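You operate a simulated robot arm through the tools that you are given. There is no shell and no other tool. Be economical: measure what you need, move in short steps, check, and stop when the job is done.

You run a simulated robot arm. Do the job below in one go: nothing can be reset, and whatever is moved stays where it is left.

Task
Strap both coils and put the white lead in the drawer marked leads.
Fine: close both straps first; the other coil stays on the table; shut the drawer.

Only the result counts: the job must be done as asked and must still hold three seconds after the hand-in. Knocking over, shifting, dropping, spilling or breaking anything else fails it.

Robot
A 6-joint arm with a two-finger parallel gripper, fixed in place. Base frame: the origin is at the foot of the arm, x ahead of it, y to its left, z up. Readings come in cm, degrees, newtons and seconds.
With the tool pointing down near the work surface it reaches from about 14 to 82 cm from the base axis. Its first joint turns from -166.0 to 166.0 degrees. Payload 3.91 kg.
The tool frame sits at the grasp point between the pads (the TCP): z along the fingers, y along the line on which they close. The tips reach 3 cm beyond it. Largest opening 11 cm; finger width 2, thickness 1; the body of the gripper, 4.8 by 11.2 cm, starts 5.5 cm behind the TCP.
Orientation is told as [roll, pitch, yaw] about the base's x, y, z axes, in that order, counted from this pose: with the fingers straight down and closing along the base's y, the tool's x points along the base's -x, its y along +y and its z along -z.

Tools
- The arm moves only by the tool move_arm. Its argument "deltas" is a list that holds one entry, the list of rows, each a list of 7 numbers: the shift along the tool's x, y, z in mm, then the turn, a rotation vector about the tool's x, y, z in degrees, then the finger opening in mm, from 0 to 110. In form: [[[dx, dy, dz, rx, ry, rz, fingers], ...]]. A call has 1 to 12 rows; each row shifts and turns the commanded pose from where the row before left it, along the tool's axes as they then stand. Rows are played at 5 a second. More than 5 cm and 8.6 degrees between two rows, or a gripper value outside its range, and nothing of the call is played. A pose out of reach is approached as far as the arm can. The call stops where the force on the tool passes 90 N (or 10 N more than at its start, if that is more) or the arm is blocked; 0.2 s more then pass. Each finger travels about 10.8 cm/s and halts on what it meets, pressing with about 27 N; the grip force reading is that of the motor and also rises with nothing between the fingers. The clock runs only during rows and for 0.2 s after the last one: add rows that do not move to give the fingers time. It gives the time, the measured TCP pose, the force on the tool (base axes), the opening and the grip force at its end, in the units of the frame above (readings bear some noise), with the torque about the TCP (base axes, N m) and any sound that the robot's microphone picked up.
- Cameras (640 x 400 px; columns grow to the right, rows downward): "scene" is fixed at [5.24, 49.76, 138.28]; the picture's right is [-0.90, -0.43, 0.00], its down [-0.21, 0.44, -0.87] and it looks along [0.37, -0.79, -0.49] (base axes); focal length 359 px, centre (320, 200). "wrist" rides on the gripper at [7.7, 0.7, -11.4] in the tool frame; the picture's right is [-0.09, 1.00, 0.00], its down [-0.80, -0.07, -0.59] and it looks along [-0.59, -0.05, 0.80] (tool axes); focal length 270 px, centre (320, 200). There is no depth. A picture from a camera that has moved, and an enlarged one, comes with that camera's place and axes in the base frame and with its lens.
- get_image(camera): a new picture of that camera. It takes no simulated time.
- lift_body(by): slides the trunk up (or, below 0, down) by that many cm; the arm rides with it, the base frame stays. It gives what a move gives, with no picture.
- zoom(camera, box): a new picture of the part [left, top, right, bottom] of that camera's present view, enlarged. It takes no simulated time.
- sign_off(): hands the job in; it is judged then, once.

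Go step by step. Nothing tells you positions but the pictures and the camera data: compare them with the known pose of the tool, close in by small moves and look again before you grip or let go. The budget is 120 turns and 84 pictures, counting those below and the enlarged ones. Unless the task says otherwise, let go and move clear before handing in, and close with one line.

The tools are called as name(argument=value, ...) on one line, values as JSON. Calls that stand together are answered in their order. move_arm: Moves the arm, as the interface text tells. Its arguments: {"type":"object","properties":{"deltas":{"type":"array"}},"required":["deltas"]} The other tools are called the same way: lift_body (by) slides the trunk up or down; get_image (camera) takes a picture; zoom (camera, box) takes an enlarged picture of a part of a camera's view; sign_off () hands the job in.

At the start:

```text
clock: 0.0
tcp_pos: [28.07, -43.47, 103.52]
orientation: [0.0, -0.1, 0.1]
contact_force: [-0.5, 0.4, -0.1]
wrist_torque: [-0.01, -0.05, 0.0]
width: 10.98
gripper_force: 0.0
trunk travel left (down, up): [-42.5, 11.5]
```

scene: 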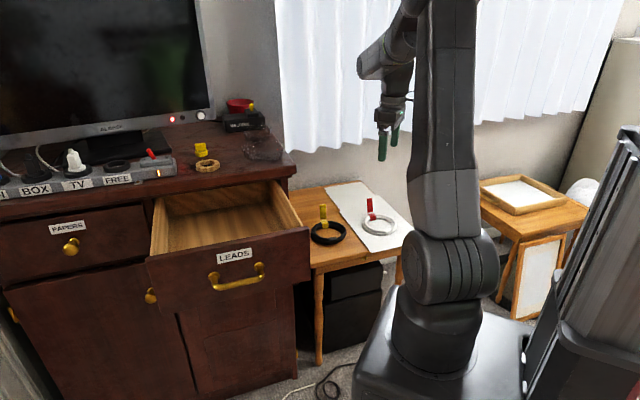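
wrist: 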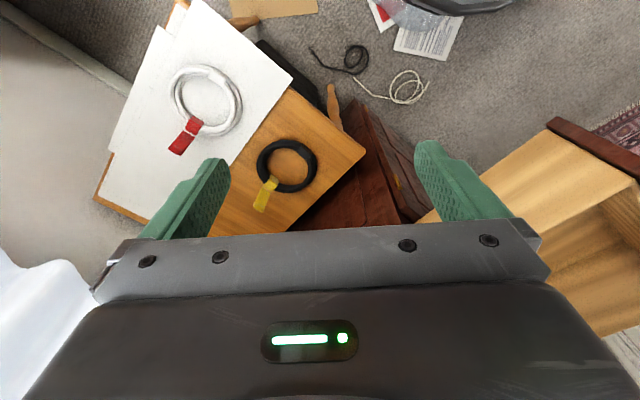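

The black coil (yellow strap) and the white coil (red strap) lie on the small table, and the leads drawer stands open beside it. I'll look closer at both coils and the drawer first.

zoom(camera="scene", box=[290, 170, 430, 257])

zoom(camera="wrist", box=[90, 30, 390, 218])

zoom(camera="scene", box=[130, 130, 320, 300])

```text
4.57 times, centred on (360, 214) of scene
camera zoom: at [5.24, 49.76, 138.28], right [-0.9, -0.43, 0.0], down [-0.21, 0.44, -0.87], along [0.37, -0.79, -0.49], focal length 1639 px, centre (137, 138)
```

zoom: 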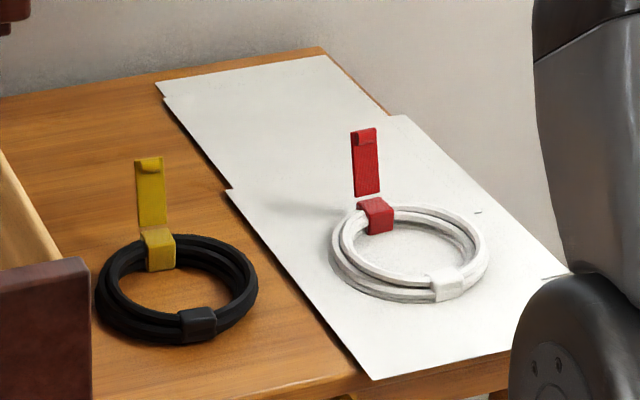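

```text
2.13 times, centred on (240, 124) of wrist
camera zoom: at [20.42, -42.75, 114.89], right [0.09, 1.0, 0.0], down [0.8, -0.07, 0.59], along [0.59, -0.05, -0.8], focal length 575 px, centre (490, 362)
```

zoom: 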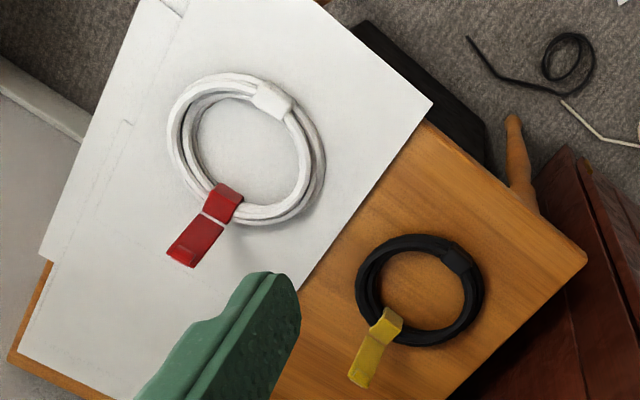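

```text
2.35 times, centred on (225, 215) of scene
camera zoom: at [5.24, 49.76, 138.28], right [-0.9, -0.43, 0.0], down [-0.21, 0.44, -0.87], along [0.37, -0.79, -0.49], focal length 844 px, centre (544, 165)
```

zoom: 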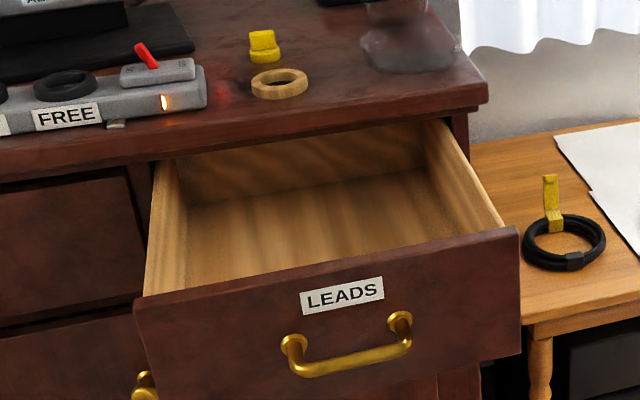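

White coil is at about (34,-65,62), black at about (49.5,-52.5,61.5). I'll move nearer, above and behind the white coil, to see how the straps are hinged.

move_arm(deltas=[[[11.5, -28, 29, 0, 0, 0, 110], [11.5, -28, 29, 0, 0, 0, 110], [11.5, -28, 29, 0, 0, 0, 110], [11.5, -28, 29, 0, 0, 0, 110], [11.5, -28, 29, 0, 0, 0, 110], [11.5, -28, 29, 0, 0, 0, 110], [11.5, -28, 29, 0, 0, 0, 110], [0, 0, 0, 0, 0, 0, 110]]])

get_image(camera="wrist")

```text
clock: 1.8
tcp_pos: [20.16, -63.22, 83.06]
orientation: [-0.1, -0.1, 0.2]
contact_force: [0.2, 0.0, -0.4]
wrist_torque: [-0.02, -0.02, 0.02]
width: 10.97
gripper_force: 0.1
trunk travel left (down, up): [-42.5, 11.5]
```

```text
78 pictures are left
camera wrist: at [12.48, -62.55, 94.5], right [0.09, 1.0, 0.0], down [0.8, -0.07, 0.59], along [0.59, -0.05, -0.8], focal length 270 px, centre (320, 200)
```

wrist: 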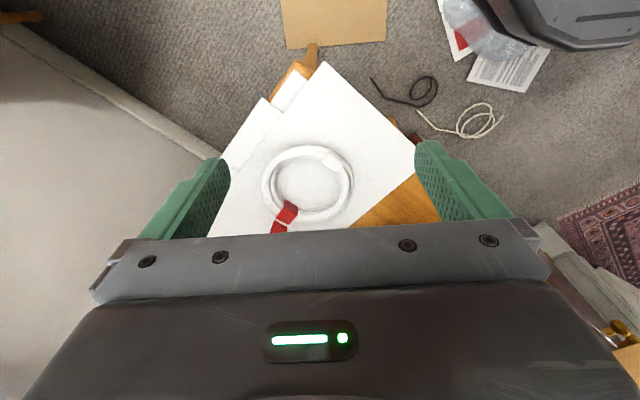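

The white coil is in view between the fingers; I'll zoom on it.

zoom(camera="wrist", box=[236, 134, 380, 240])

zoom(camera="scene", box=[350, 190, 410, 242])

zoom(camera="scene", box=[300, 196, 360, 248])

```text
3.77 times, centred on (308, 187) of wrist
camera zoom: at [12.48, -62.55, 94.5], right [0.09, 1.0, 0.0], down [0.8, -0.07, 0.59], along [0.59, -0.05, -0.8], focal length 1020 px, centre (365, 249)
```

zoom: 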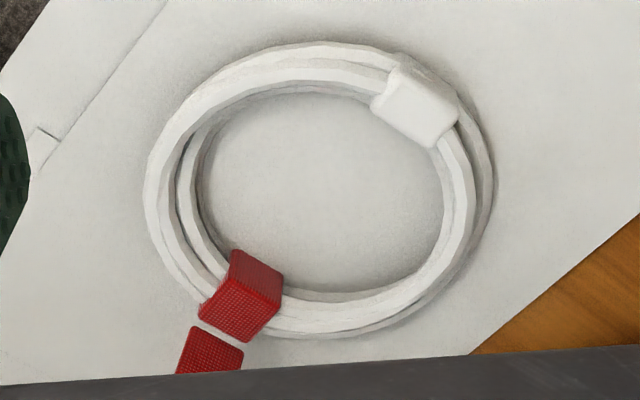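

```text
7.69 times, centred on (380, 216) of scene
camera zoom: at [5.24, 49.76, 138.28], right [-0.9, -0.43, 0.0], down [-0.21, 0.44, -0.87], along [0.37, -0.79, -0.49], focal length 2759 px, centre (-142, 77)
```

zoom: 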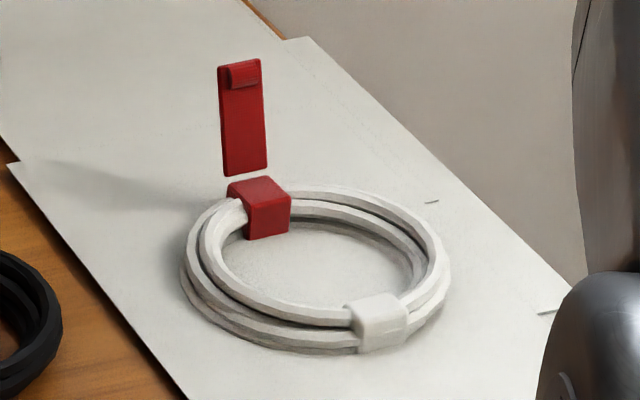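

```text
7.69 times, centred on (330, 222) of scene
camera zoom: at [5.24, 49.76, 138.28], right [-0.9, -0.43, 0.0], down [-0.21, 0.44, -0.87], along [0.37, -0.79, -0.49], focal length 2759 px, centre (243, 31)
```

zoom: 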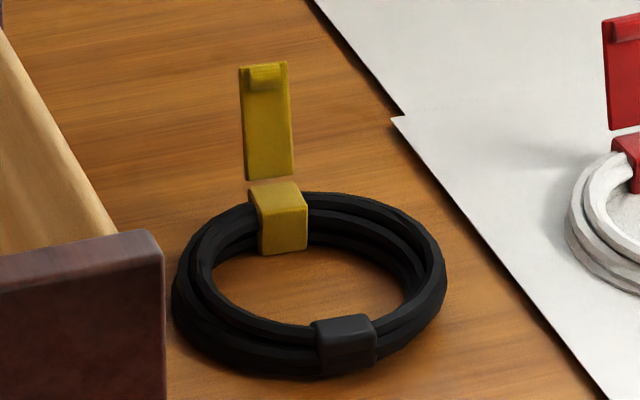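

The flaps stand on the outer side of each clip with the lip facing the coil centre, so they fold inward over the clip. White flap: hinge about (39,-70.5,63.5), top about (40.5,-72,69). I'll go above it and turn the gripper so it closes along the fold direction.

move_arm(deltas=[[[-35.6, -13, 0, 0, 0, 0, 110], [-35.6, -13, 0, 0, 0, 0, 110], [-35.6, -13, 0, 0, 0, 0, 110], [-35.6, -13, 0, 0, 0, 0, 110], [-35.6, -13, 0, 0, 0, 0, 110], [0, 0, 0, 0, 0, -8, 110], [0, 0, 0, 0, 0, -8, 110], [0, 0, 0, 0, 0, -8, 110], [0, 0, 0, 0, 0, -8, 110], [0, 0, 0, 0, 0, -8, 110], [0, 0, 0, 0, 0, -7, 110], [0, 0, 0, 0, 0, 0, 110]]])

get_image(camera="wrist")

get_image(camera="scene")

```text
clock: 4.4
tcp_pos: [37.89, -69.62, 83.22]
orientation: [0.0, 0.0, 47.1]
contact_force: [0.2, -0.4, 0.0]
wrist_torque: [0.03, 0.01, 0.01]
width: 10.97
gripper_force: 0.1
trunk travel left (down, up): [-42.5, 11.5]
```

```text
74 pictures are left
camera wrist: at [32.1, -74.69, 94.62], right [-0.67, 0.74, 0.0], down [0.6, 0.54, 0.59], along [0.44, 0.4, -0.8], focal length 270 px, centre (320, 200)
```

wrist: 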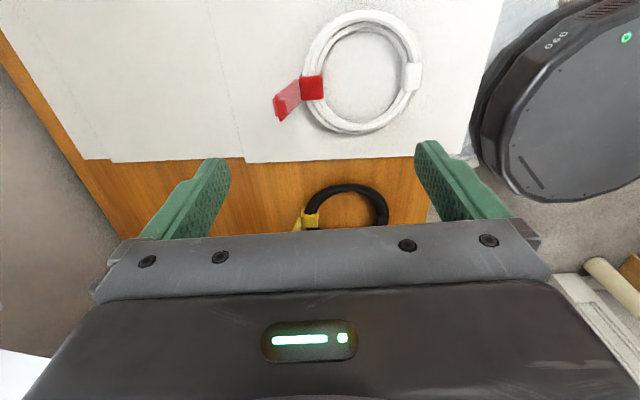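

```text
73 pictures are left
```

scene: 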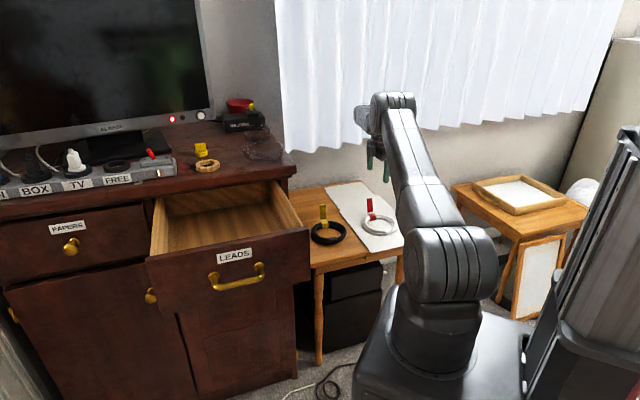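

Triangulation agrees: white flap tip is about 3.6 cm outward of the TCP, inside the open outer finger. I'll descend so the fingers straddle the flap.

move_arm(deltas=[[[-5, 0, 35, 0, 0, 0, 110], [0, 0, 35, 0, 0, 0, 110], [0, 0, 30, 0, 0, 0, 110], [0, 0, 25, 0, 0, 0, 110], [0, 0, 10, 0, 0, 0, 110], [0, 0, 0, 0, 0, 0, 110]]])

get_image(camera="wrist")

zoom(camera="scene", box=[340, 160, 430, 250])

```text
clock: 5.8
tcp_pos: [38.17, -68.98, 69.5]
orientation: [-0.1, 0.0, 47.1]
contact_force: [0.5, 1.2, -0.7]
wrist_torque: [0.02, -0.03, -0.02]
width: 11.01
gripper_force: 0.1
trunk travel left (down, up): [-42.5, 11.5]
```

```text
72 pictures are left
camera wrist: at [32.4, -74.19, 81.08], right [-0.67, 0.74, 0.0], down [0.6, 0.54, 0.59], along [0.44, 0.4, -0.8], focal length 270 px, centre (320, 200)
```

wrist: 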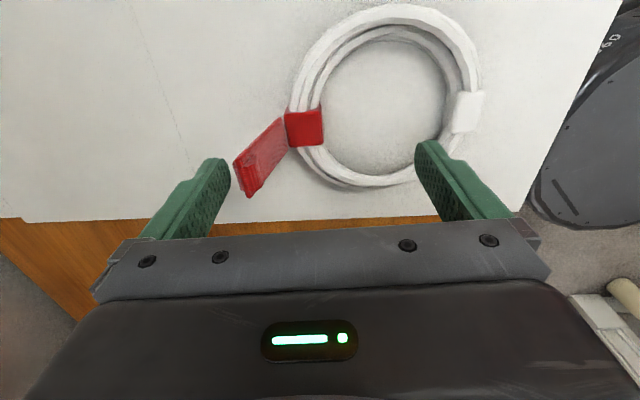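

```text
4.44 times, centred on (385, 205) of scene
camera zoom: at [5.24, 49.76, 138.28], right [-0.9, -0.43, 0.0], down [-0.21, 0.44, -0.87], along [0.37, -0.79, -0.49], focal length 1594 px, centre (31, 178)
```

zoom: 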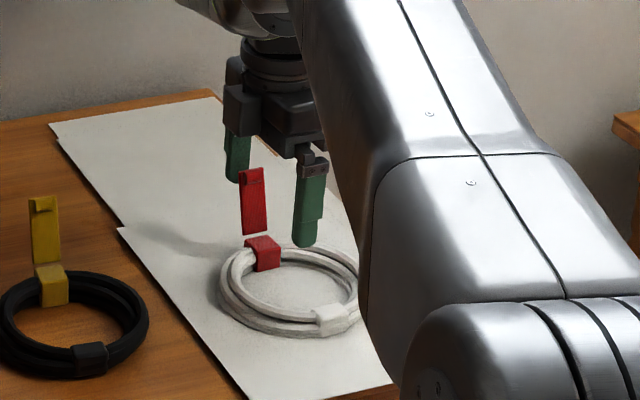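

The flap leans outward about 20° and lies well between the fingers, the outer pad behind it. I'll sweep inward gently and tip it past vertical.

move_arm(deltas=[[[5, 0, 0, 0, 0, 0, 110], [0, 12, 0, 0, 0, 0, 110], [0, 12, 0, 0, 0, 0, 110], [0, 12, 0, 0, 0, 0, 110], [0, 10, 0, 0, 0, 0, 110], [0, 10, 0, 0, 0, 0, 110], [0, 8, 0, 0, 0, 0, 110], [0, 0, 0, 0, 0, 0, 110]]])

get_image(camera="wrist")

```text
clock: 7.6
tcp_pos: [33.33, -65.13, 69.52]
orientation: [0.0, 0.1, 47.1]
contact_force: [0.6, 0.8, -0.1]
wrist_torque: [0.0, -0.01, 0.01]
width: 11.01
gripper_force: 0.1
trunk travel left (down, up): [-42.5, 11.5]
```

```text
70 pictures are left
camera wrist: at [27.48, -70.36, 81.09], right [-0.67, 0.74, 0.0], down [0.6, 0.54, 0.59], along [0.44, 0.4, -0.8], focal length 270 px, centre (320, 200)
```

wrist: 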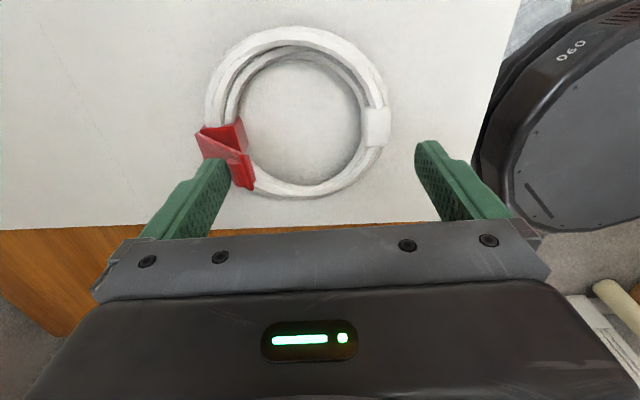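

The flap has folded past vertical with almost no force. I'll continue inward and downward.

move_arm(deltas=[[[0, 8, 5, 0, 0, 0, 110], [0, 3, 6, 0, 0, 0, 110], [0, 0, 5, 0, 0, 0, 110], [0, 0, 4, 0, 0, 0, 110], [0, 0, 0, 0, 0, 0, 110]]])

get_image(camera="wrist")

```text
clock: 8.8
tcp_pos: [32.56, -64.47, 67.62]
orientation: [0.1, 0.0, 47.1]
contact_force: [-0.2, 0.0, 0.1]
wrist_torque: [0.01, -0.01, -0.02]
width: 10.99
gripper_force: 0.1
trunk travel left (down, up): [-42.5, 11.5]
```

```text
69 pictures are left
camera wrist: at [26.71, -69.58, 79.12], right [-0.67, 0.74, 0.0], down [0.6, 0.54, 0.59], along [0.44, 0.4, -0.8], focal length 270 px, centre (320, 200)
```

wrist: 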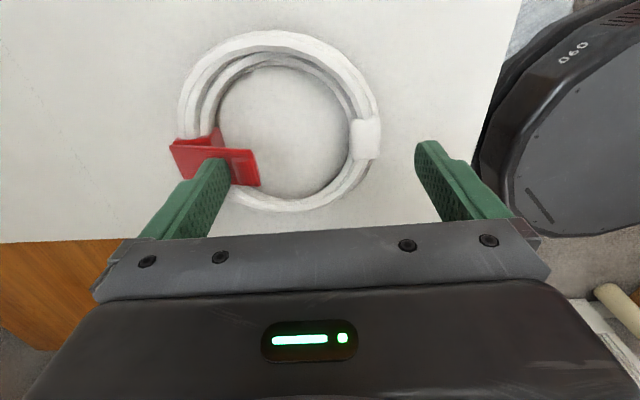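

The flap is partly down. I'll press further down with the outer fingertip in small steps, watching force and sound.

move_arm(deltas=[[[3, 0, 4, 0, 0, 0, 110], [0, 0, 4, 0, 0, 0, 110], [0, 0, 3, 0, 0, 0, 110], [0, 0, 3, 0, 0, 0, 110], [0, 0, 0, 0, 0, 0, 110]]])

get_image(camera="wrist")

```text
clock: 10.0
tcp_pos: [32.16, -64.64, 66.24]
orientation: [0.0, 0.0, 47.1]
contact_force: [0.6, 0.5, 1.8]
wrist_torque: [-0.01, -0.07, 0.04]
width: 10.98
gripper_force: 0.0
trunk travel left (down, up): [-42.5, 11.5]
```

```text
68 pictures are left
camera wrist: at [26.41, -69.79, 77.72], right [-0.67, 0.74, 0.0], down [0.6, 0.54, 0.59], along [0.44, 0.4, -0.8], focal length 270 px, centre (320, 200)
```

wrist: 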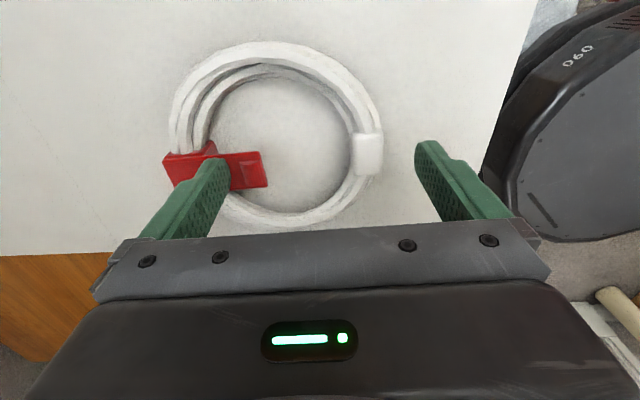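

The flap is near horizontal, with light force now. I'll press on.

move_arm(deltas=[[[0, 0, 2, 0, 0, 0, 110], [0, 0, 2, 0, 0, 0, 110], [0, 0, 2, 0, 0, 0, 110], [0, 0, 2, 0, 0, 0, 110], [0, 0, 0, 0, 0, 0, 110]]])

zoom(camera="wrist", box=[140, 20, 400, 240])

```text
clock: 11.2
tcp_pos: [32.27, -64.7, 66.2]
orientation: [-0.7, 0.3, 47.2]
contact_force: [-0.9, 5.7, 47.4]
wrist_torque: [-1.6, -2.08, 0.35]
width: 10.82
gripper_force: 0.0
trunk travel left (down, up): [-42.5, 11.5]
```

```text
1.82 times, centred on (270, 130) of wrist
camera zoom: at [26.41, -69.72, 77.65], right [-0.67, 0.74, -0.01], down [0.59, 0.54, 0.59], along [0.45, 0.39, -0.81], focal length 491 px, centre (411, 327)
```

zoom: 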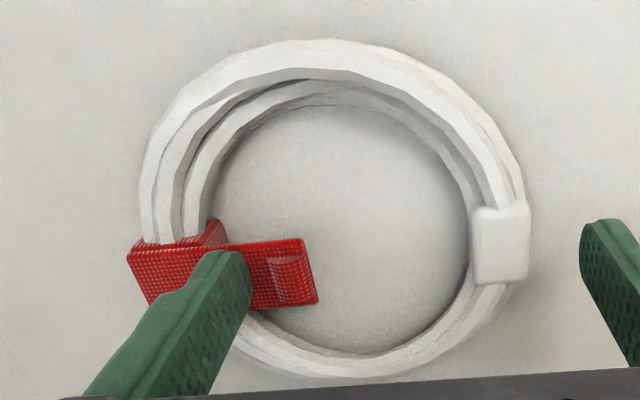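

Pressed firm at 47 N and the flap lies flat. I'll raise and see whether it stays closed.

move_arm(deltas=[[[0, 0, -8, 0, 0, 0, 110], [0, 0, -20, 0, 0, 0, 110], [0, -20, -20, 0, 0, 0, 110], [0, -20, -20, 0, 0, 0, 110], [0, 0, 0, 0, 0, 0, 110]]])

get_image(camera="wrist")

zoom(camera="scene", box=[350, 190, 410, 242])

```text
clock: 12.4
tcp_pos: [35.18, -67.49, 72.18]
orientation: [0.1, -0.1, 47.1]
contact_force: [0.0, -0.5, 0.2]
wrist_torque: [0.0, -0.02, -0.01]
width: 10.99
gripper_force: 0.0
trunk travel left (down, up): [-42.5, 11.5]
```

```text
66 pictures are left
camera wrist: at [29.4, -72.68, 83.64], right [-0.67, 0.74, 0.0], down [0.6, 0.54, 0.59], along [0.44, 0.4, -0.8], focal length 270 px, centre (320, 200)
```

wrist: 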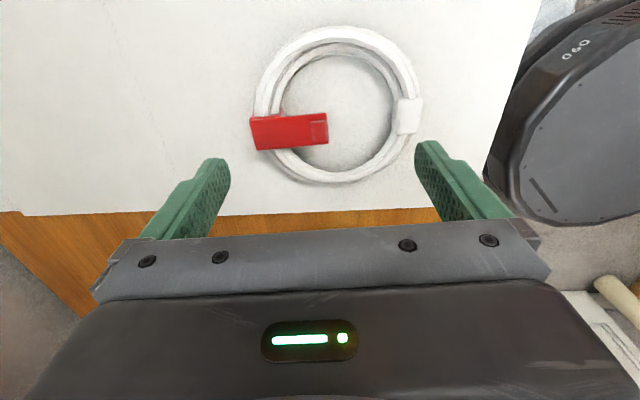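

```text
7.69 times, centred on (380, 216) of scene
camera zoom: at [5.24, 49.76, 138.28], right [-0.9, -0.43, 0.0], down [-0.21, 0.44, -0.87], along [0.37, -0.79, -0.49], focal length 2759 px, centre (-142, 77)
```

zoom: 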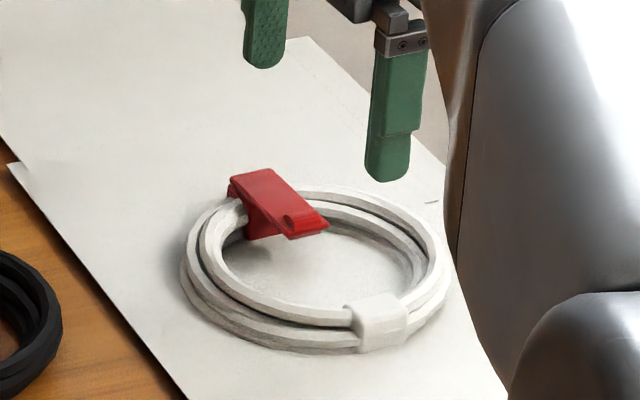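

The flap stays down, but there was no click. I'll check closely whether it is fully seated.

zoom(camera="wrist", box=[235, 85, 345, 175])

zoom(camera="scene", box=[366, 205, 386, 222])

```text
4.44 times, centred on (290, 130) of wrist
camera zoom: at [29.4, -72.68, 83.64], right [-0.67, 0.74, 0.0], down [0.6, 0.54, 0.59], along [0.44, 0.4, -0.8], focal length 1201 px, centre (453, 511)
```

zoom: 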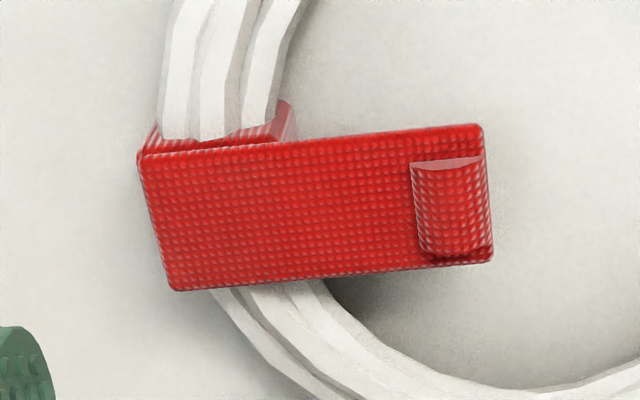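

```text
16.00 times, centred on (376, 214) of scene
camera zoom: at [5.24, 49.76, 138.28], right [-0.9, -0.43, 0.0], down [-0.21, 0.44, -0.87], along [0.37, -0.79, -0.49], focal length 5738 px, centre (-576, -16)
```

zoom: 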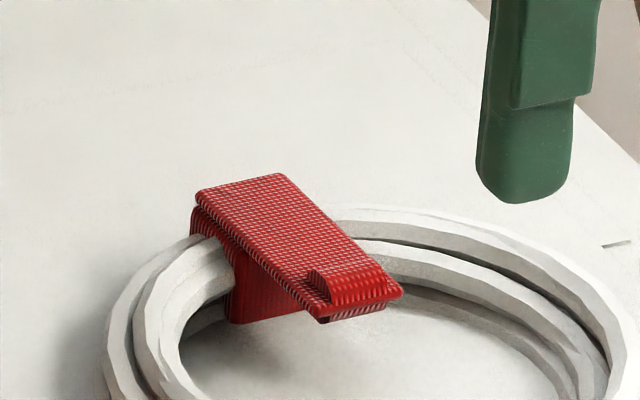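

The white strap is flush on its clip and stays. Next the black coil: I'll rise, shift over its flap (about (54.9,-58.9,69)) and turn 5° to line up.

move_arm(deltas=[[[0, 0, -40, 0, 0, 0, 110], [0, 0, -40, 0, 0, 0, 110], [-40, -9.7, 0, 0, 0, 0, 110], [-40, -9.7, 0, 0, 0, 0, 110], [-40, -9.7, 0, 0, 0, 0, 110], [-40, -9.7, 0, 0, 0, 0, 110], [-40, -9.7, 0, 0, 0, 0, 110], [0, 0, 0, 0, 0, 5, 110], [0, 0, 0, 0, 0, 0, 110]]])

get_image(camera="wrist")

get_image(camera="scene")

```text
clock: 14.4
tcp_pos: [52.19, -55.91, 80.26]
orientation: [0.1, 0.0, 42.0]
contact_force: [1.0, 1.3, 0.3]
wrist_torque: [0.01, -0.03, 0.0]
width: 10.97
gripper_force: 0.1
trunk travel left (down, up): [-42.5, 11.5]
```

```text
62 pictures are left
camera wrist: at [45.93, -60.53, 91.73], right [-0.6, 0.8, 0.0], down [0.64, 0.48, 0.59], along [0.47, 0.36, -0.8], focal length 270 px, centre (320, 200)
```

wrist: 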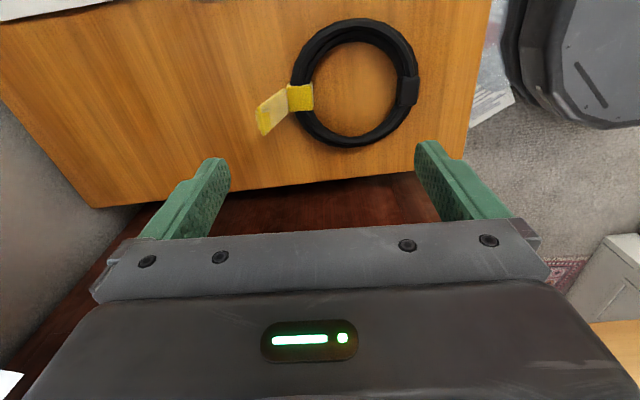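

```text
61 pictures are left
```

scene: 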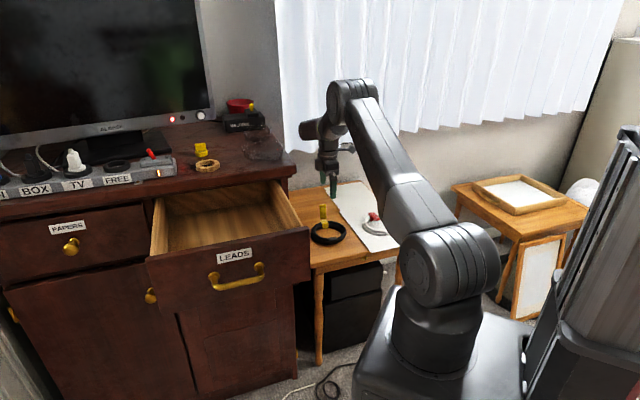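

Black clip is at about (53.6,-57.2), flap tip about 4.6 cm outward of the TCP. I'll shift 12 mm outward and descend around the flap.

move_arm(deltas=[[[2, -12, 20, 0, 0, 0, 110], [0, 0, 30, 0, 0, 0, 110], [0, 0, 30, 0, 0, 0, 110], [0, 0, 20, 0, 0, 0, 110], [0, 0, 7.5, 0, 0, 0, 110], [0, 0, 0, 0, 0, 0, 110]]])

get_image(camera="wrist")

```text
clock: 15.8
tcp_pos: [53.08, -56.87, 69.28]
orientation: [0.0, 0.0, 42.2]
contact_force: [0.5, 0.2, 0.2]
wrist_torque: [0.0, -0.01, 0.02]
width: 10.98
gripper_force: 0.0
trunk travel left (down, up): [-42.5, 11.5]
```

```text
60 pictures are left
camera wrist: at [46.85, -61.64, 80.84], right [-0.6, 0.8, 0.0], down [0.64, 0.48, 0.59], along [0.47, 0.36, -0.8], focal length 270 px, centre (320, 200)
```

wrist: 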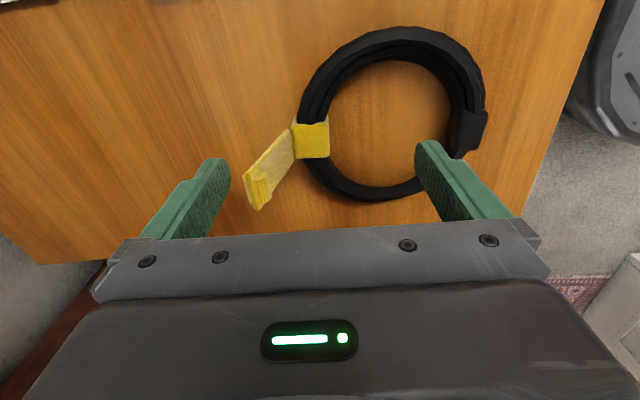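

Same geometry as with the white strap. I'll repeat the sweep.

move_arm(deltas=[[[0, 12, 0, 0, 0, 0, 110], [0, 12, 0, 0, 0, 0, 110], [0, 12, 0, 0, 0, 0, 110], [0, 10, 0, 0, 0, 0, 110], [0, 10, 0, 0, 0, 0, 110], [0, 8, 0, 0, 0, 0, 110], [0, 8, 5, 0, 0, 0, 110], [0, 3, 6, 0, 0, 0, 110], [0, 0, 5, 0, 0, 0, 110], [0, 0, 4, 0, 0, 0, 110], [0, 0, 0, 0, 0, 0, 110]]])

get_image(camera="wrist")

```text
clock: 18.2
tcp_pos: [48.04, -51.47, 67.46]
orientation: [0.0, 0.0, 42.1]
contact_force: [0.2, -0.4, -0.2]
wrist_torque: [-0.01, 0.02, 0.0]
width: 10.99
gripper_force: 0.0
trunk travel left (down, up): [-42.5, 11.5]
```

```text
59 pictures are left
camera wrist: at [41.76, -56.13, 78.87], right [-0.6, 0.8, 0.0], down [0.64, 0.48, 0.59], along [0.47, 0.36, -0.8], focal length 270 px, centre (320, 200)
```

wrist: 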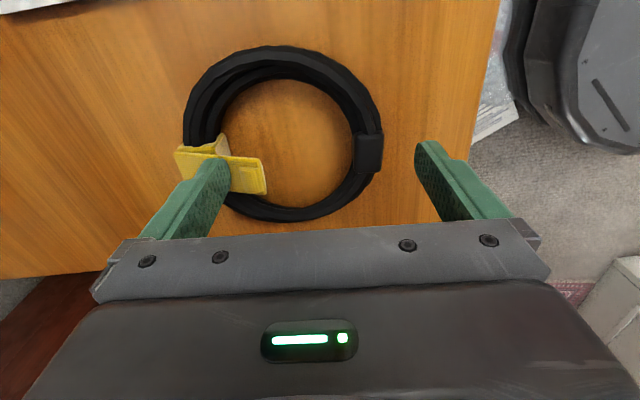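

The flap is folding well; now press it down firmly.

move_arm(deltas=[[[3, 0, 4, 0, 0, 0, 110], [0, 0, 4, 0, 0, 0, 110], [0, 0, 3, 0, 0, 0, 110], [0, 0, 3, 0, 0, 0, 110], [0, 0, 2, 0, 0, 0, 110], [0, 0, 2, 0, 0, 0, 110], [0, 0, 2, 0, 0, 0, 110], [0, 0, 2, 0, 0, 0, 110], [0, 0, 0, 0, 0, 0, 110]]])

move_arm(deltas=[[[0, 0, -8, 0, 0, 0, 110], [0, 0, -20, 0, 0, 0, 110], [0, -20, -20, 0, 0, 0, 110], [0, -20, -20, 0, 0, 0, 110], [0, 0, 0, 0, 0, 0, 110]]])

get_image(camera="wrist")

zoom(camera="scene", box=[300, 196, 360, 248])

```text
clock: 20.2
tcp_pos: [47.83, -51.73, 66.14]
orientation: [-0.8, -0.1, 42.1]
contact_force: [-4.4, 5.1, 57.1]
wrist_torque: [-2.17, -2.23, 0.18]
width: 10.7
gripper_force: 0.0
trunk travel left (down, up): [-42.5, 11.5]
```

```text
clock: 21.4
tcp_pos: [50.69, -54.71, 71.96]
orientation: [0.2, 0.0, 42.0]
contact_force: [0.0, -0.8, 0.4]
wrist_torque: [0.01, 0.01, -0.01]
width: 10.98
gripper_force: 0.1
trunk travel left (down, up): [-42.5, 11.5]
```

```text
58 pictures are left
camera wrist: at [44.39, -59.25, 83.43], right [-0.6, 0.8, 0.0], down [0.64, 0.48, 0.59], along [0.47, 0.36, -0.8], focal length 270 px, centre (320, 200)
```

wrist: 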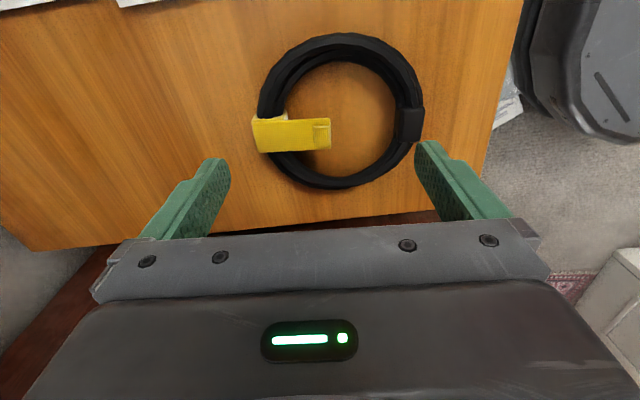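

```text
7.69 times, centred on (330, 222) of scene
camera zoom: at [5.24, 49.76, 138.28], right [-0.9, -0.43, 0.0], down [-0.21, 0.44, -0.87], along [0.37, -0.79, -0.49], focal length 2759 px, centre (243, 31)
```

zoom: 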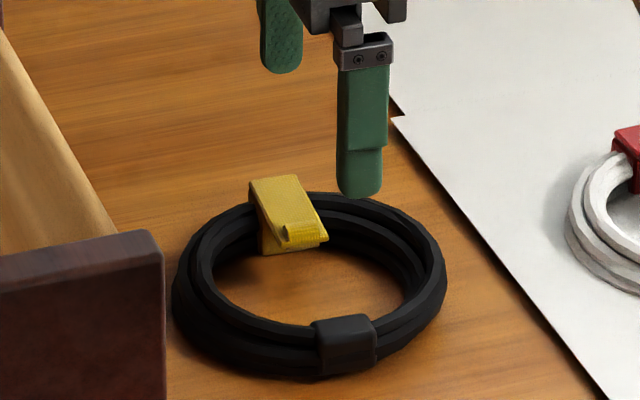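

Both straps are shut flat. Now I'll rise and back off to measure the open drawer from above.

move_arm(deltas=[[[0, 0, -40, 0, 0, 0, 110], [0, 0, -40, 0, 0, 0, 110], [15, 0, -35, 0, 0, 0, 110], [15, 0, -35, 0, 0, 0, 110], [15, 0, -35, 0, 0, 0, 110], [15, 0, -35, 0, 0, 0, 110], [15, 0, -35, 0, 0, 0, 110], [15, 0, -35, 0, 0, 0, 110], [15, 0, -35, 0, 0, 0, 110], [15, 0, -35, 0, 0, 0, 110], [0, 0, 0, 0, 0, 0, 110]]])

get_image(camera="wrist")

zoom(camera="scene", box=[290, 170, 430, 257])

```text
clock: 23.8
tcp_pos: [41.38, -62.56, 108.19]
orientation: [-0.1, 0.0, 42.1]
contact_force: [0.2, -0.2, -0.3]
wrist_torque: [0.02, -0.02, -0.01]
width: 11.01
gripper_force: 0.1
trunk travel left (down, up): [-42.5, 11.5]
```

```text
56 pictures are left
camera wrist: at [35.17, -67.24, 119.65], right [-0.6, 0.8, 0.0], down [0.64, 0.48, 0.59], along [0.47, 0.36, -0.8], focal length 270 px, centre (320, 200)
```

wrist: 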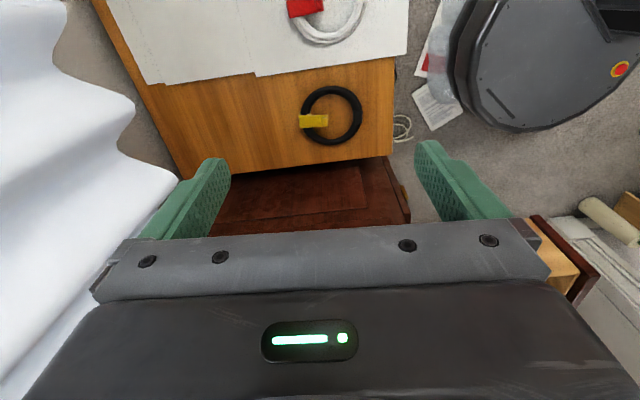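

```text
4.57 times, centred on (360, 214) of scene
camera zoom: at [5.24, 49.76, 138.28], right [-0.9, -0.43, 0.0], down [-0.21, 0.44, -0.87], along [0.37, -0.79, -0.49], focal length 1639 px, centre (137, 138)
```

zoom: 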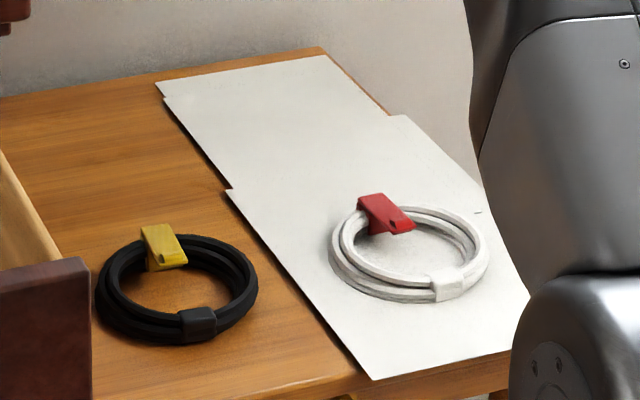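

The drawer front spans about (37,-12) to (62,12), z 78.5–92, and slides along about (0.7,-0.7). I'll grip the white lead at its white band (about (30,-62)), so the coil extends toward the drawer's inside; first hover above it.

move_arm(deltas=[[[11.6, 11.5, 40, 0, 0, 0, 110], [11.6, 11.5, 40, 0, 0, 0, 90], [11.6, 11.5, 40, 0, 0, 0, 70], [11.6, 11.5, 40, 0, 0, 0, 50], [11.6, 11.5, 40, 0, 0, 0, 50], [11.6, 11.5, 40, 0, 0, 0, 50], [11.6, 11.5, 40, 0, 0, 0, 50], [0, 0, 0, 0, 0, -2, 50], [0, 0, 0, 0, 0, 0, 50]]])

get_image(camera="wrist")

```text
clock: 25.8
tcp_pos: [30.05, -62.08, 80.12]
orientation: [0.1, 0.0, 44.1]
contact_force: [-0.3, -0.3, 0.1]
wrist_torque: [-0.01, 0.02, -0.01]
width: 5.01
gripper_force: 0.2
trunk travel left (down, up): [-42.5, 11.5]
```

```text
54 pictures are left
camera wrist: at [24.07, -66.96, 91.64], right [-0.63, 0.78, 0.0], down [0.62, 0.51, 0.59], along [0.46, 0.37, -0.8], focal length 270 px, centre (320, 200)
```

wrist: 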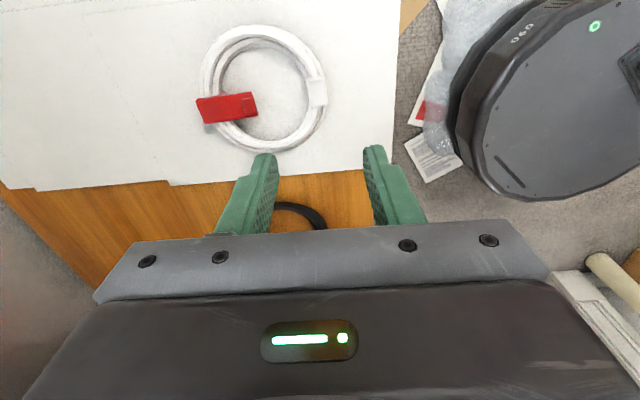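

The band is at (30.3,-62.5), nearly under the TCP. I'll descend most of the way and check.

move_arm(deltas=[[[1, -4, 40, 0, 0, 0, 50], [0, 0, 40, 0, 0, 0, 50], [0, 0, 35, 0, 0, 0, 50], [0, 0, 16, 0, 0, 0, 50], [0, 0, 0, 0, 0, 0, 50]]])

get_image(camera="wrist")

zoom(camera="scene", box=[340, 180, 430, 250])

```text
clock: 27.0
tcp_pos: [30.37, -62.45, 66.89]
orientation: [0.0, 0.0, 44.1]
contact_force: [-0.4, -0.2, -0.2]
wrist_torque: [0.0, -0.01, 0.05]
width: 4.99
gripper_force: 0.0
trunk travel left (down, up): [-42.5, 11.5]
```

```text
53 pictures are left
camera wrist: at [24.24, -67.27, 78.4], right [-0.63, 0.78, 0.0], down [0.62, 0.51, 0.59], along [0.46, 0.37, -0.8], focal length 270 px, centre (320, 200)
```

wrist: 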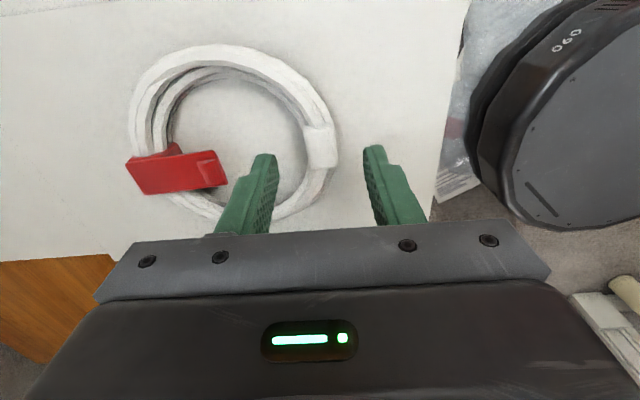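

```text
5.71 times, centred on (385, 215) of scene
camera zoom: at [5.24, 49.76, 138.28], right [-0.9, -0.43, 0.0], down [-0.21, 0.44, -0.87], along [0.37, -0.79, -0.49], focal length 2049 px, centre (-51, 114)
```

zoom: 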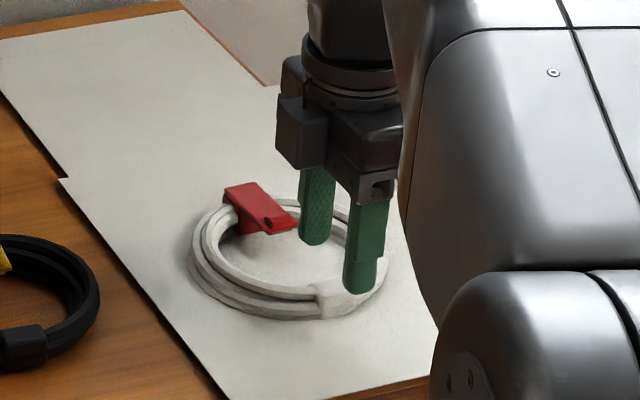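

Aligned: the band is centred between the fingers and the flap is clear. I'll lower and watch the force.

move_arm(deltas=[[[0, 0, 10, 0, 0, 0, 50], [0, 0, 8, 0, 0, 0, 50], [0, 0, 5, 0, 0, 0, 50], [0, 0, 3, 0, 0, 0, 50], [0, 0, 0, 0, 0, 0, 50]]])

get_image(camera="wrist")

```text
clock: 28.2
tcp_pos: [30.26, -62.5, 64.43]
orientation: [0.1, 0.0, 44.1]
contact_force: [0.2, 0.0, -0.3]
wrist_torque: [0.01, 0.0, -0.03]
width: 5.04
gripper_force: 0.1
trunk travel left (down, up): [-42.5, 11.5]
```

```text
51 pictures are left
camera wrist: at [24.23, -67.37, 75.83], right [-0.63, 0.78, 0.0], down [0.62, 0.51, 0.59], along [0.46, 0.37, -0.8], focal length 270 px, centre (320, 200)
```

wrist: 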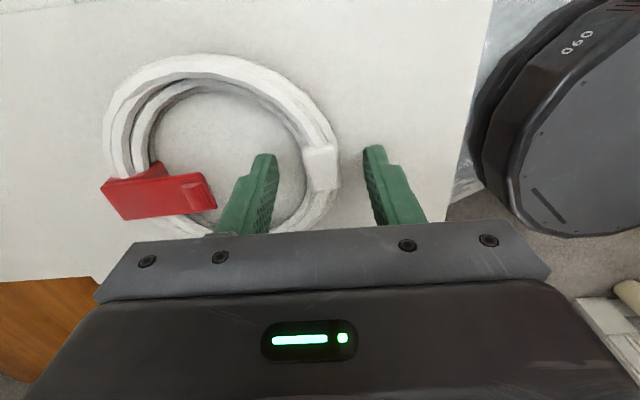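

No contact yet; a few more millimetres, then close gently.

move_arm(deltas=[[[0, 0, 3, 0, 0, 0, 50], [0, 0, 3, 0, 0, 0, 50], [0, 0, 2, 0, 0, 0, 50], [0, 0, 0, 0, 0, 0, 50]]])

```text
clock: 29.2
tcp_pos: [30.18, -62.49, 63.49]
orientation: [0.0, -0.1, 44.2]
contact_force: [-0.1, -0.1, 0.1]
wrist_torque: [0.02, -0.02, 0.02]
width: 5.01
gripper_force: 0.1
trunk travel left (down, up): [-42.5, 11.5]
```

Tips are at about 60.5 without touching the table. Closing now.

move_arm(deltas=[[[0, 0, 0, 0, 0, 0, 35], [0, 0, 0, 0, 0, 0, 25], [0, 0, 0, 0, 0, 0, 15], [0, 0, 0, 0, 0, 0, 5], [0, 0, 0, 0, 0, 0, 0], [0, 0, 0, 0, 0, 0, 0]]])

get_image(camera="wrist")

```text
clock: 30.6
tcp_pos: [30.25, -62.58, 63.63]
orientation: [0.0, 0.0, 44.1]
contact_force: [-0.7, 3.6, 0.6]
wrist_torque: [0.05, -0.32, 0.34]
width: 2.46
gripper_force: 27.0
trunk travel left (down, up): [-42.5, 11.5]
```

```text
50 pictures are left
camera wrist: at [24.28, -67.38, 75.01], right [-0.63, 0.78, 0.0], down [0.62, 0.51, 0.59], along [0.46, 0.37, -0.8], focal length 270 px, centre (320, 200)
```

wrist: 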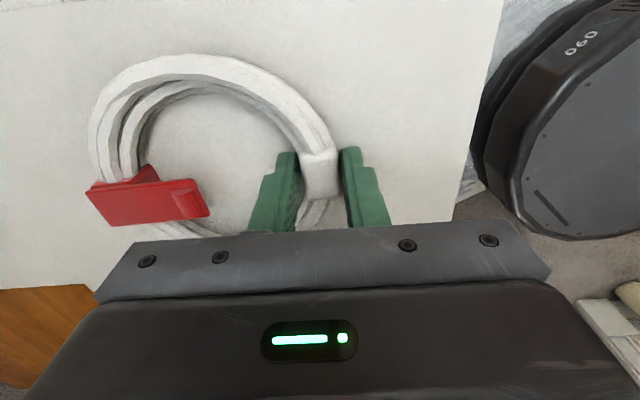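

Gripped at 2.5 cm width on the band. I'll lift slowly and check that the coil comes along level.

move_arm(deltas=[[[0, 0, -5, 0, 0, 0, 0], [0, 0, -10, 0, 0, 0, 0], [0, 0, -15, 0, 0, 0, 0], [0, 0, -20, 0, 0, 0, 0], [0, 0, -20, 0, 0, 0, 0], [0, 0, -20, 0, 0, 0, 0], [0, 0, 0, 0, 0, 0, 0]]])

get_image(camera="wrist")

get_image(camera="scene")

```text
clock: 32.2
tcp_pos: [30.41, -62.52, 72.59]
orientation: [0.1, 0.0, 44.1]
contact_force: [0.0, 0.0, -4.2]
wrist_torque: [0.17, 0.17, 0.01]
width: 2.39
gripper_force: 27.5
trunk travel left (down, up): [-42.5, 11.5]
```

```text
49 pictures are left
camera wrist: at [24.37, -67.35, 84.11], right [-0.63, 0.78, 0.0], down [0.62, 0.51, 0.59], along [0.46, 0.37, -0.8], focal length 270 px, centre (320, 200)
```

wrist: 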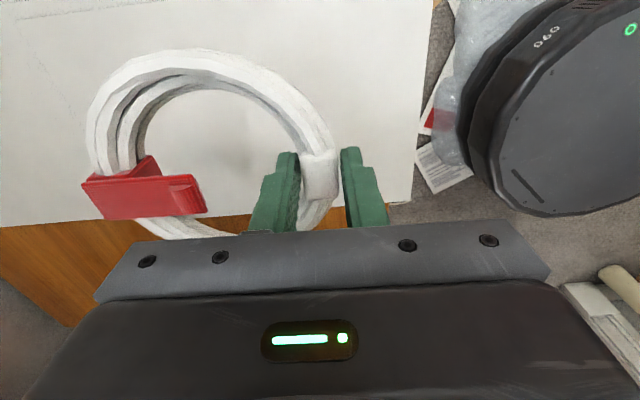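

```text
48 pictures are left
```

scene: 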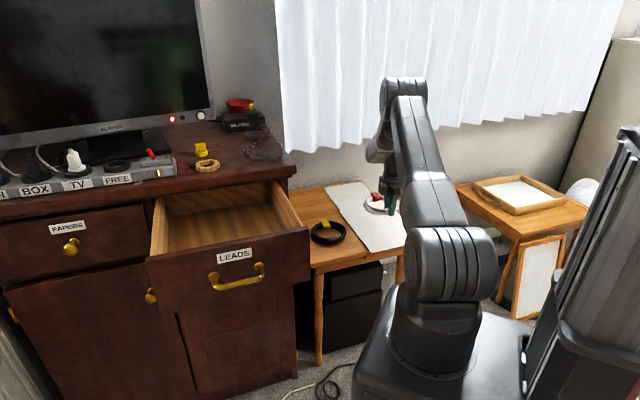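

The coil is held level (4 N). I'll raise it to z≈103 and move it back toward the base first, clear of the cabinet corner.

move_arm(deltas=[[[0, 0, -40, 0, 0, 0, 0], [0, 0, -43, 0, 0, 0, 0], [0, 0, -43, 0, 0, 0, 0], [0, 0, -43, 0, 0, 0, 0], [0, 0, -43, 0, 0, 0, 0], [0, 0, -43, 0, 0, 0, 0], [0, 0, -43, 0, 0, 0, 0], [-22, 35, 0, 0, 0, 0, 0], [-22, 35, 0, 0, 0, 0, 0], [-22, 35, 0, 0, 0, 0, 0], [-22, 35, 0, 0, 0, 0, 0], [0, 0, 0, 0, 0, 0, 0]]])

get_image(camera="wrist")

get_image(camera="scene")

```text
clock: 34.8
tcp_pos: [27.05, -46.38, 102.46]
orientation: [0.0, 0.1, 43.9]
contact_force: [-0.5, 0.4, -5.2]
wrist_torque: [0.17, 0.19, 0.03]
width: 2.39
gripper_force: 26.9
trunk travel left (down, up): [-42.5, 11.5]
```

```text
47 pictures are left
camera wrist: at [21.01, -51.17, 113.87], right [-0.63, 0.78, 0.0], down [0.63, 0.51, 0.59], along [0.46, 0.37, -0.8], focal length 270 px, centre (320, 200)
```

wrist: 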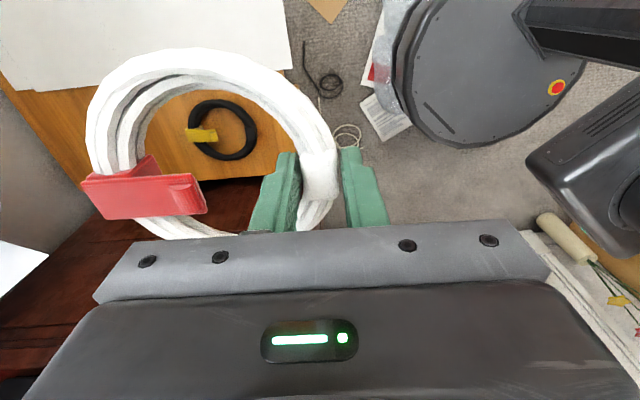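

```text
46 pictures are left
```

scene: 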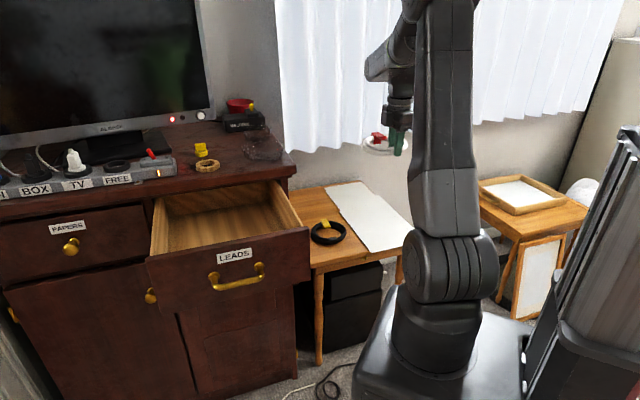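

All clear so far. I'll move on over to the front of the drawer.

move_arm(deltas=[[[-38.4, 22, 0, 0, 0, 0, 0], [-38.4, 22, 0, 0, 0, 0, 0], [-38.4, 22, 0, 0, 0, 0, 0], [-38.4, 22, 0, 0, 0, 0, 0], [-38.4, 22, 0, 0, 0, 0, 0], [-38.4, 22, 0, 0, 0, 0, 0], [-38.4, 22, 0, 0, 0, 0, 0], [-38.4, 22, 0, 0, 0, 0, 0], [-38.4, 22, 0, 0, 0, 0, 0], [0, 0, 0, 0, 0, 0, 0]]])

get_image(camera="wrist")

get_image(camera="scene")

```text
clock: 37.0
tcp_pos: [37.82, -7.86, 102.32]
orientation: [0.0, -0.1, 44.0]
contact_force: [-1.2, -0.4, -5.1]
wrist_torque: [0.15, 0.18, 0.02]
width: 2.39
gripper_force: 27.3
trunk travel left (down, up): [-42.5, 11.5]
```

```text
45 pictures are left
camera wrist: at [31.8, -12.74, 113.72], right [-0.63, 0.78, 0.0], down [0.63, 0.51, 0.59], along [0.46, 0.37, -0.8], focal length 270 px, centre (320, 200)
```

wrist: 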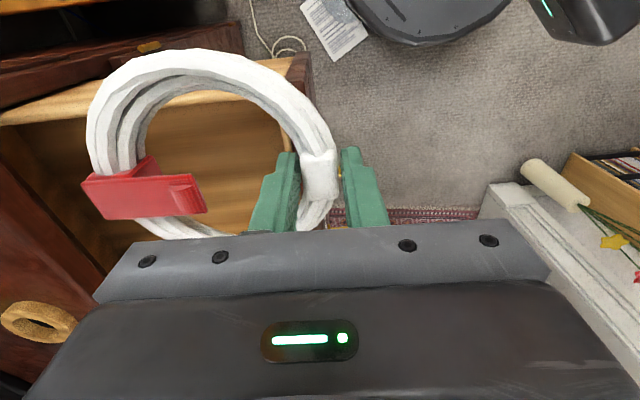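

```text
44 pictures are left
```

scene: 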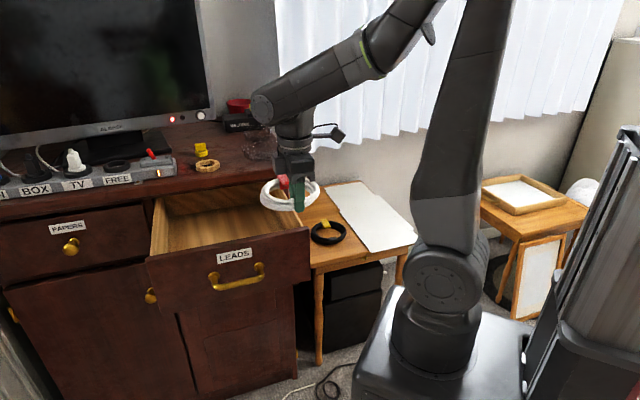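

Cabinet top is at z≈97.5 with its front edge about 18.6 cm behind the drawer front, so the coil fits if it descends close to the front panel. I'll hover over that spot, around (53,-4).

move_arm(deltas=[[[-33.8, 0, 0, 0, 0, 0, 0], [-33.8, -20, 0, 0, 0, 0, 0], [-33.8, -29, 0, 0, 0, 0, 0], [-33.8, -30, 0, 0, 0, 0, 0], [0, 0, 0, 0, 0, 0, 0]]])

get_image(camera="wrist")

zoom(camera="scene", box=[130, 130, 320, 300])

```text
clock: 38.2
tcp_pos: [53.32, -4.37, 102.36]
orientation: [0.0, -0.1, 44.1]
contact_force: [0.0, -0.6, -4.7]
wrist_torque: [0.16, 0.17, -0.01]
width: 2.35
gripper_force: 26.3
trunk travel left (down, up): [-42.5, 11.5]
```

```text
43 pictures are left
camera wrist: at [47.23, -9.14, 113.89], right [-0.63, 0.78, 0.0], down [0.63, 0.51, 0.59], along [0.46, 0.37, -0.8], focal length 270 px, centre (320, 200)
```

wrist: 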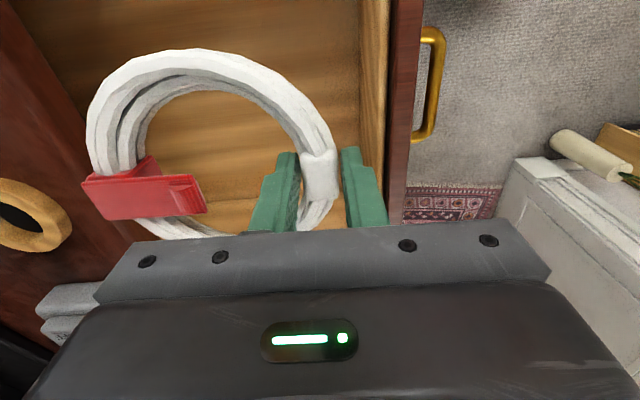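

```text
2.35 times, centred on (225, 215) of scene
camera zoom: at [5.24, 49.76, 138.28], right [-0.9, -0.43, 0.0], down [-0.21, 0.44, -0.87], along [0.37, -0.79, -0.49], focal length 844 px, centre (544, 165)
```

zoom: 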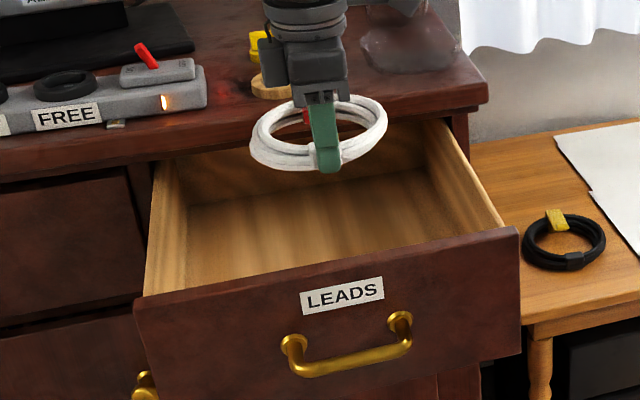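

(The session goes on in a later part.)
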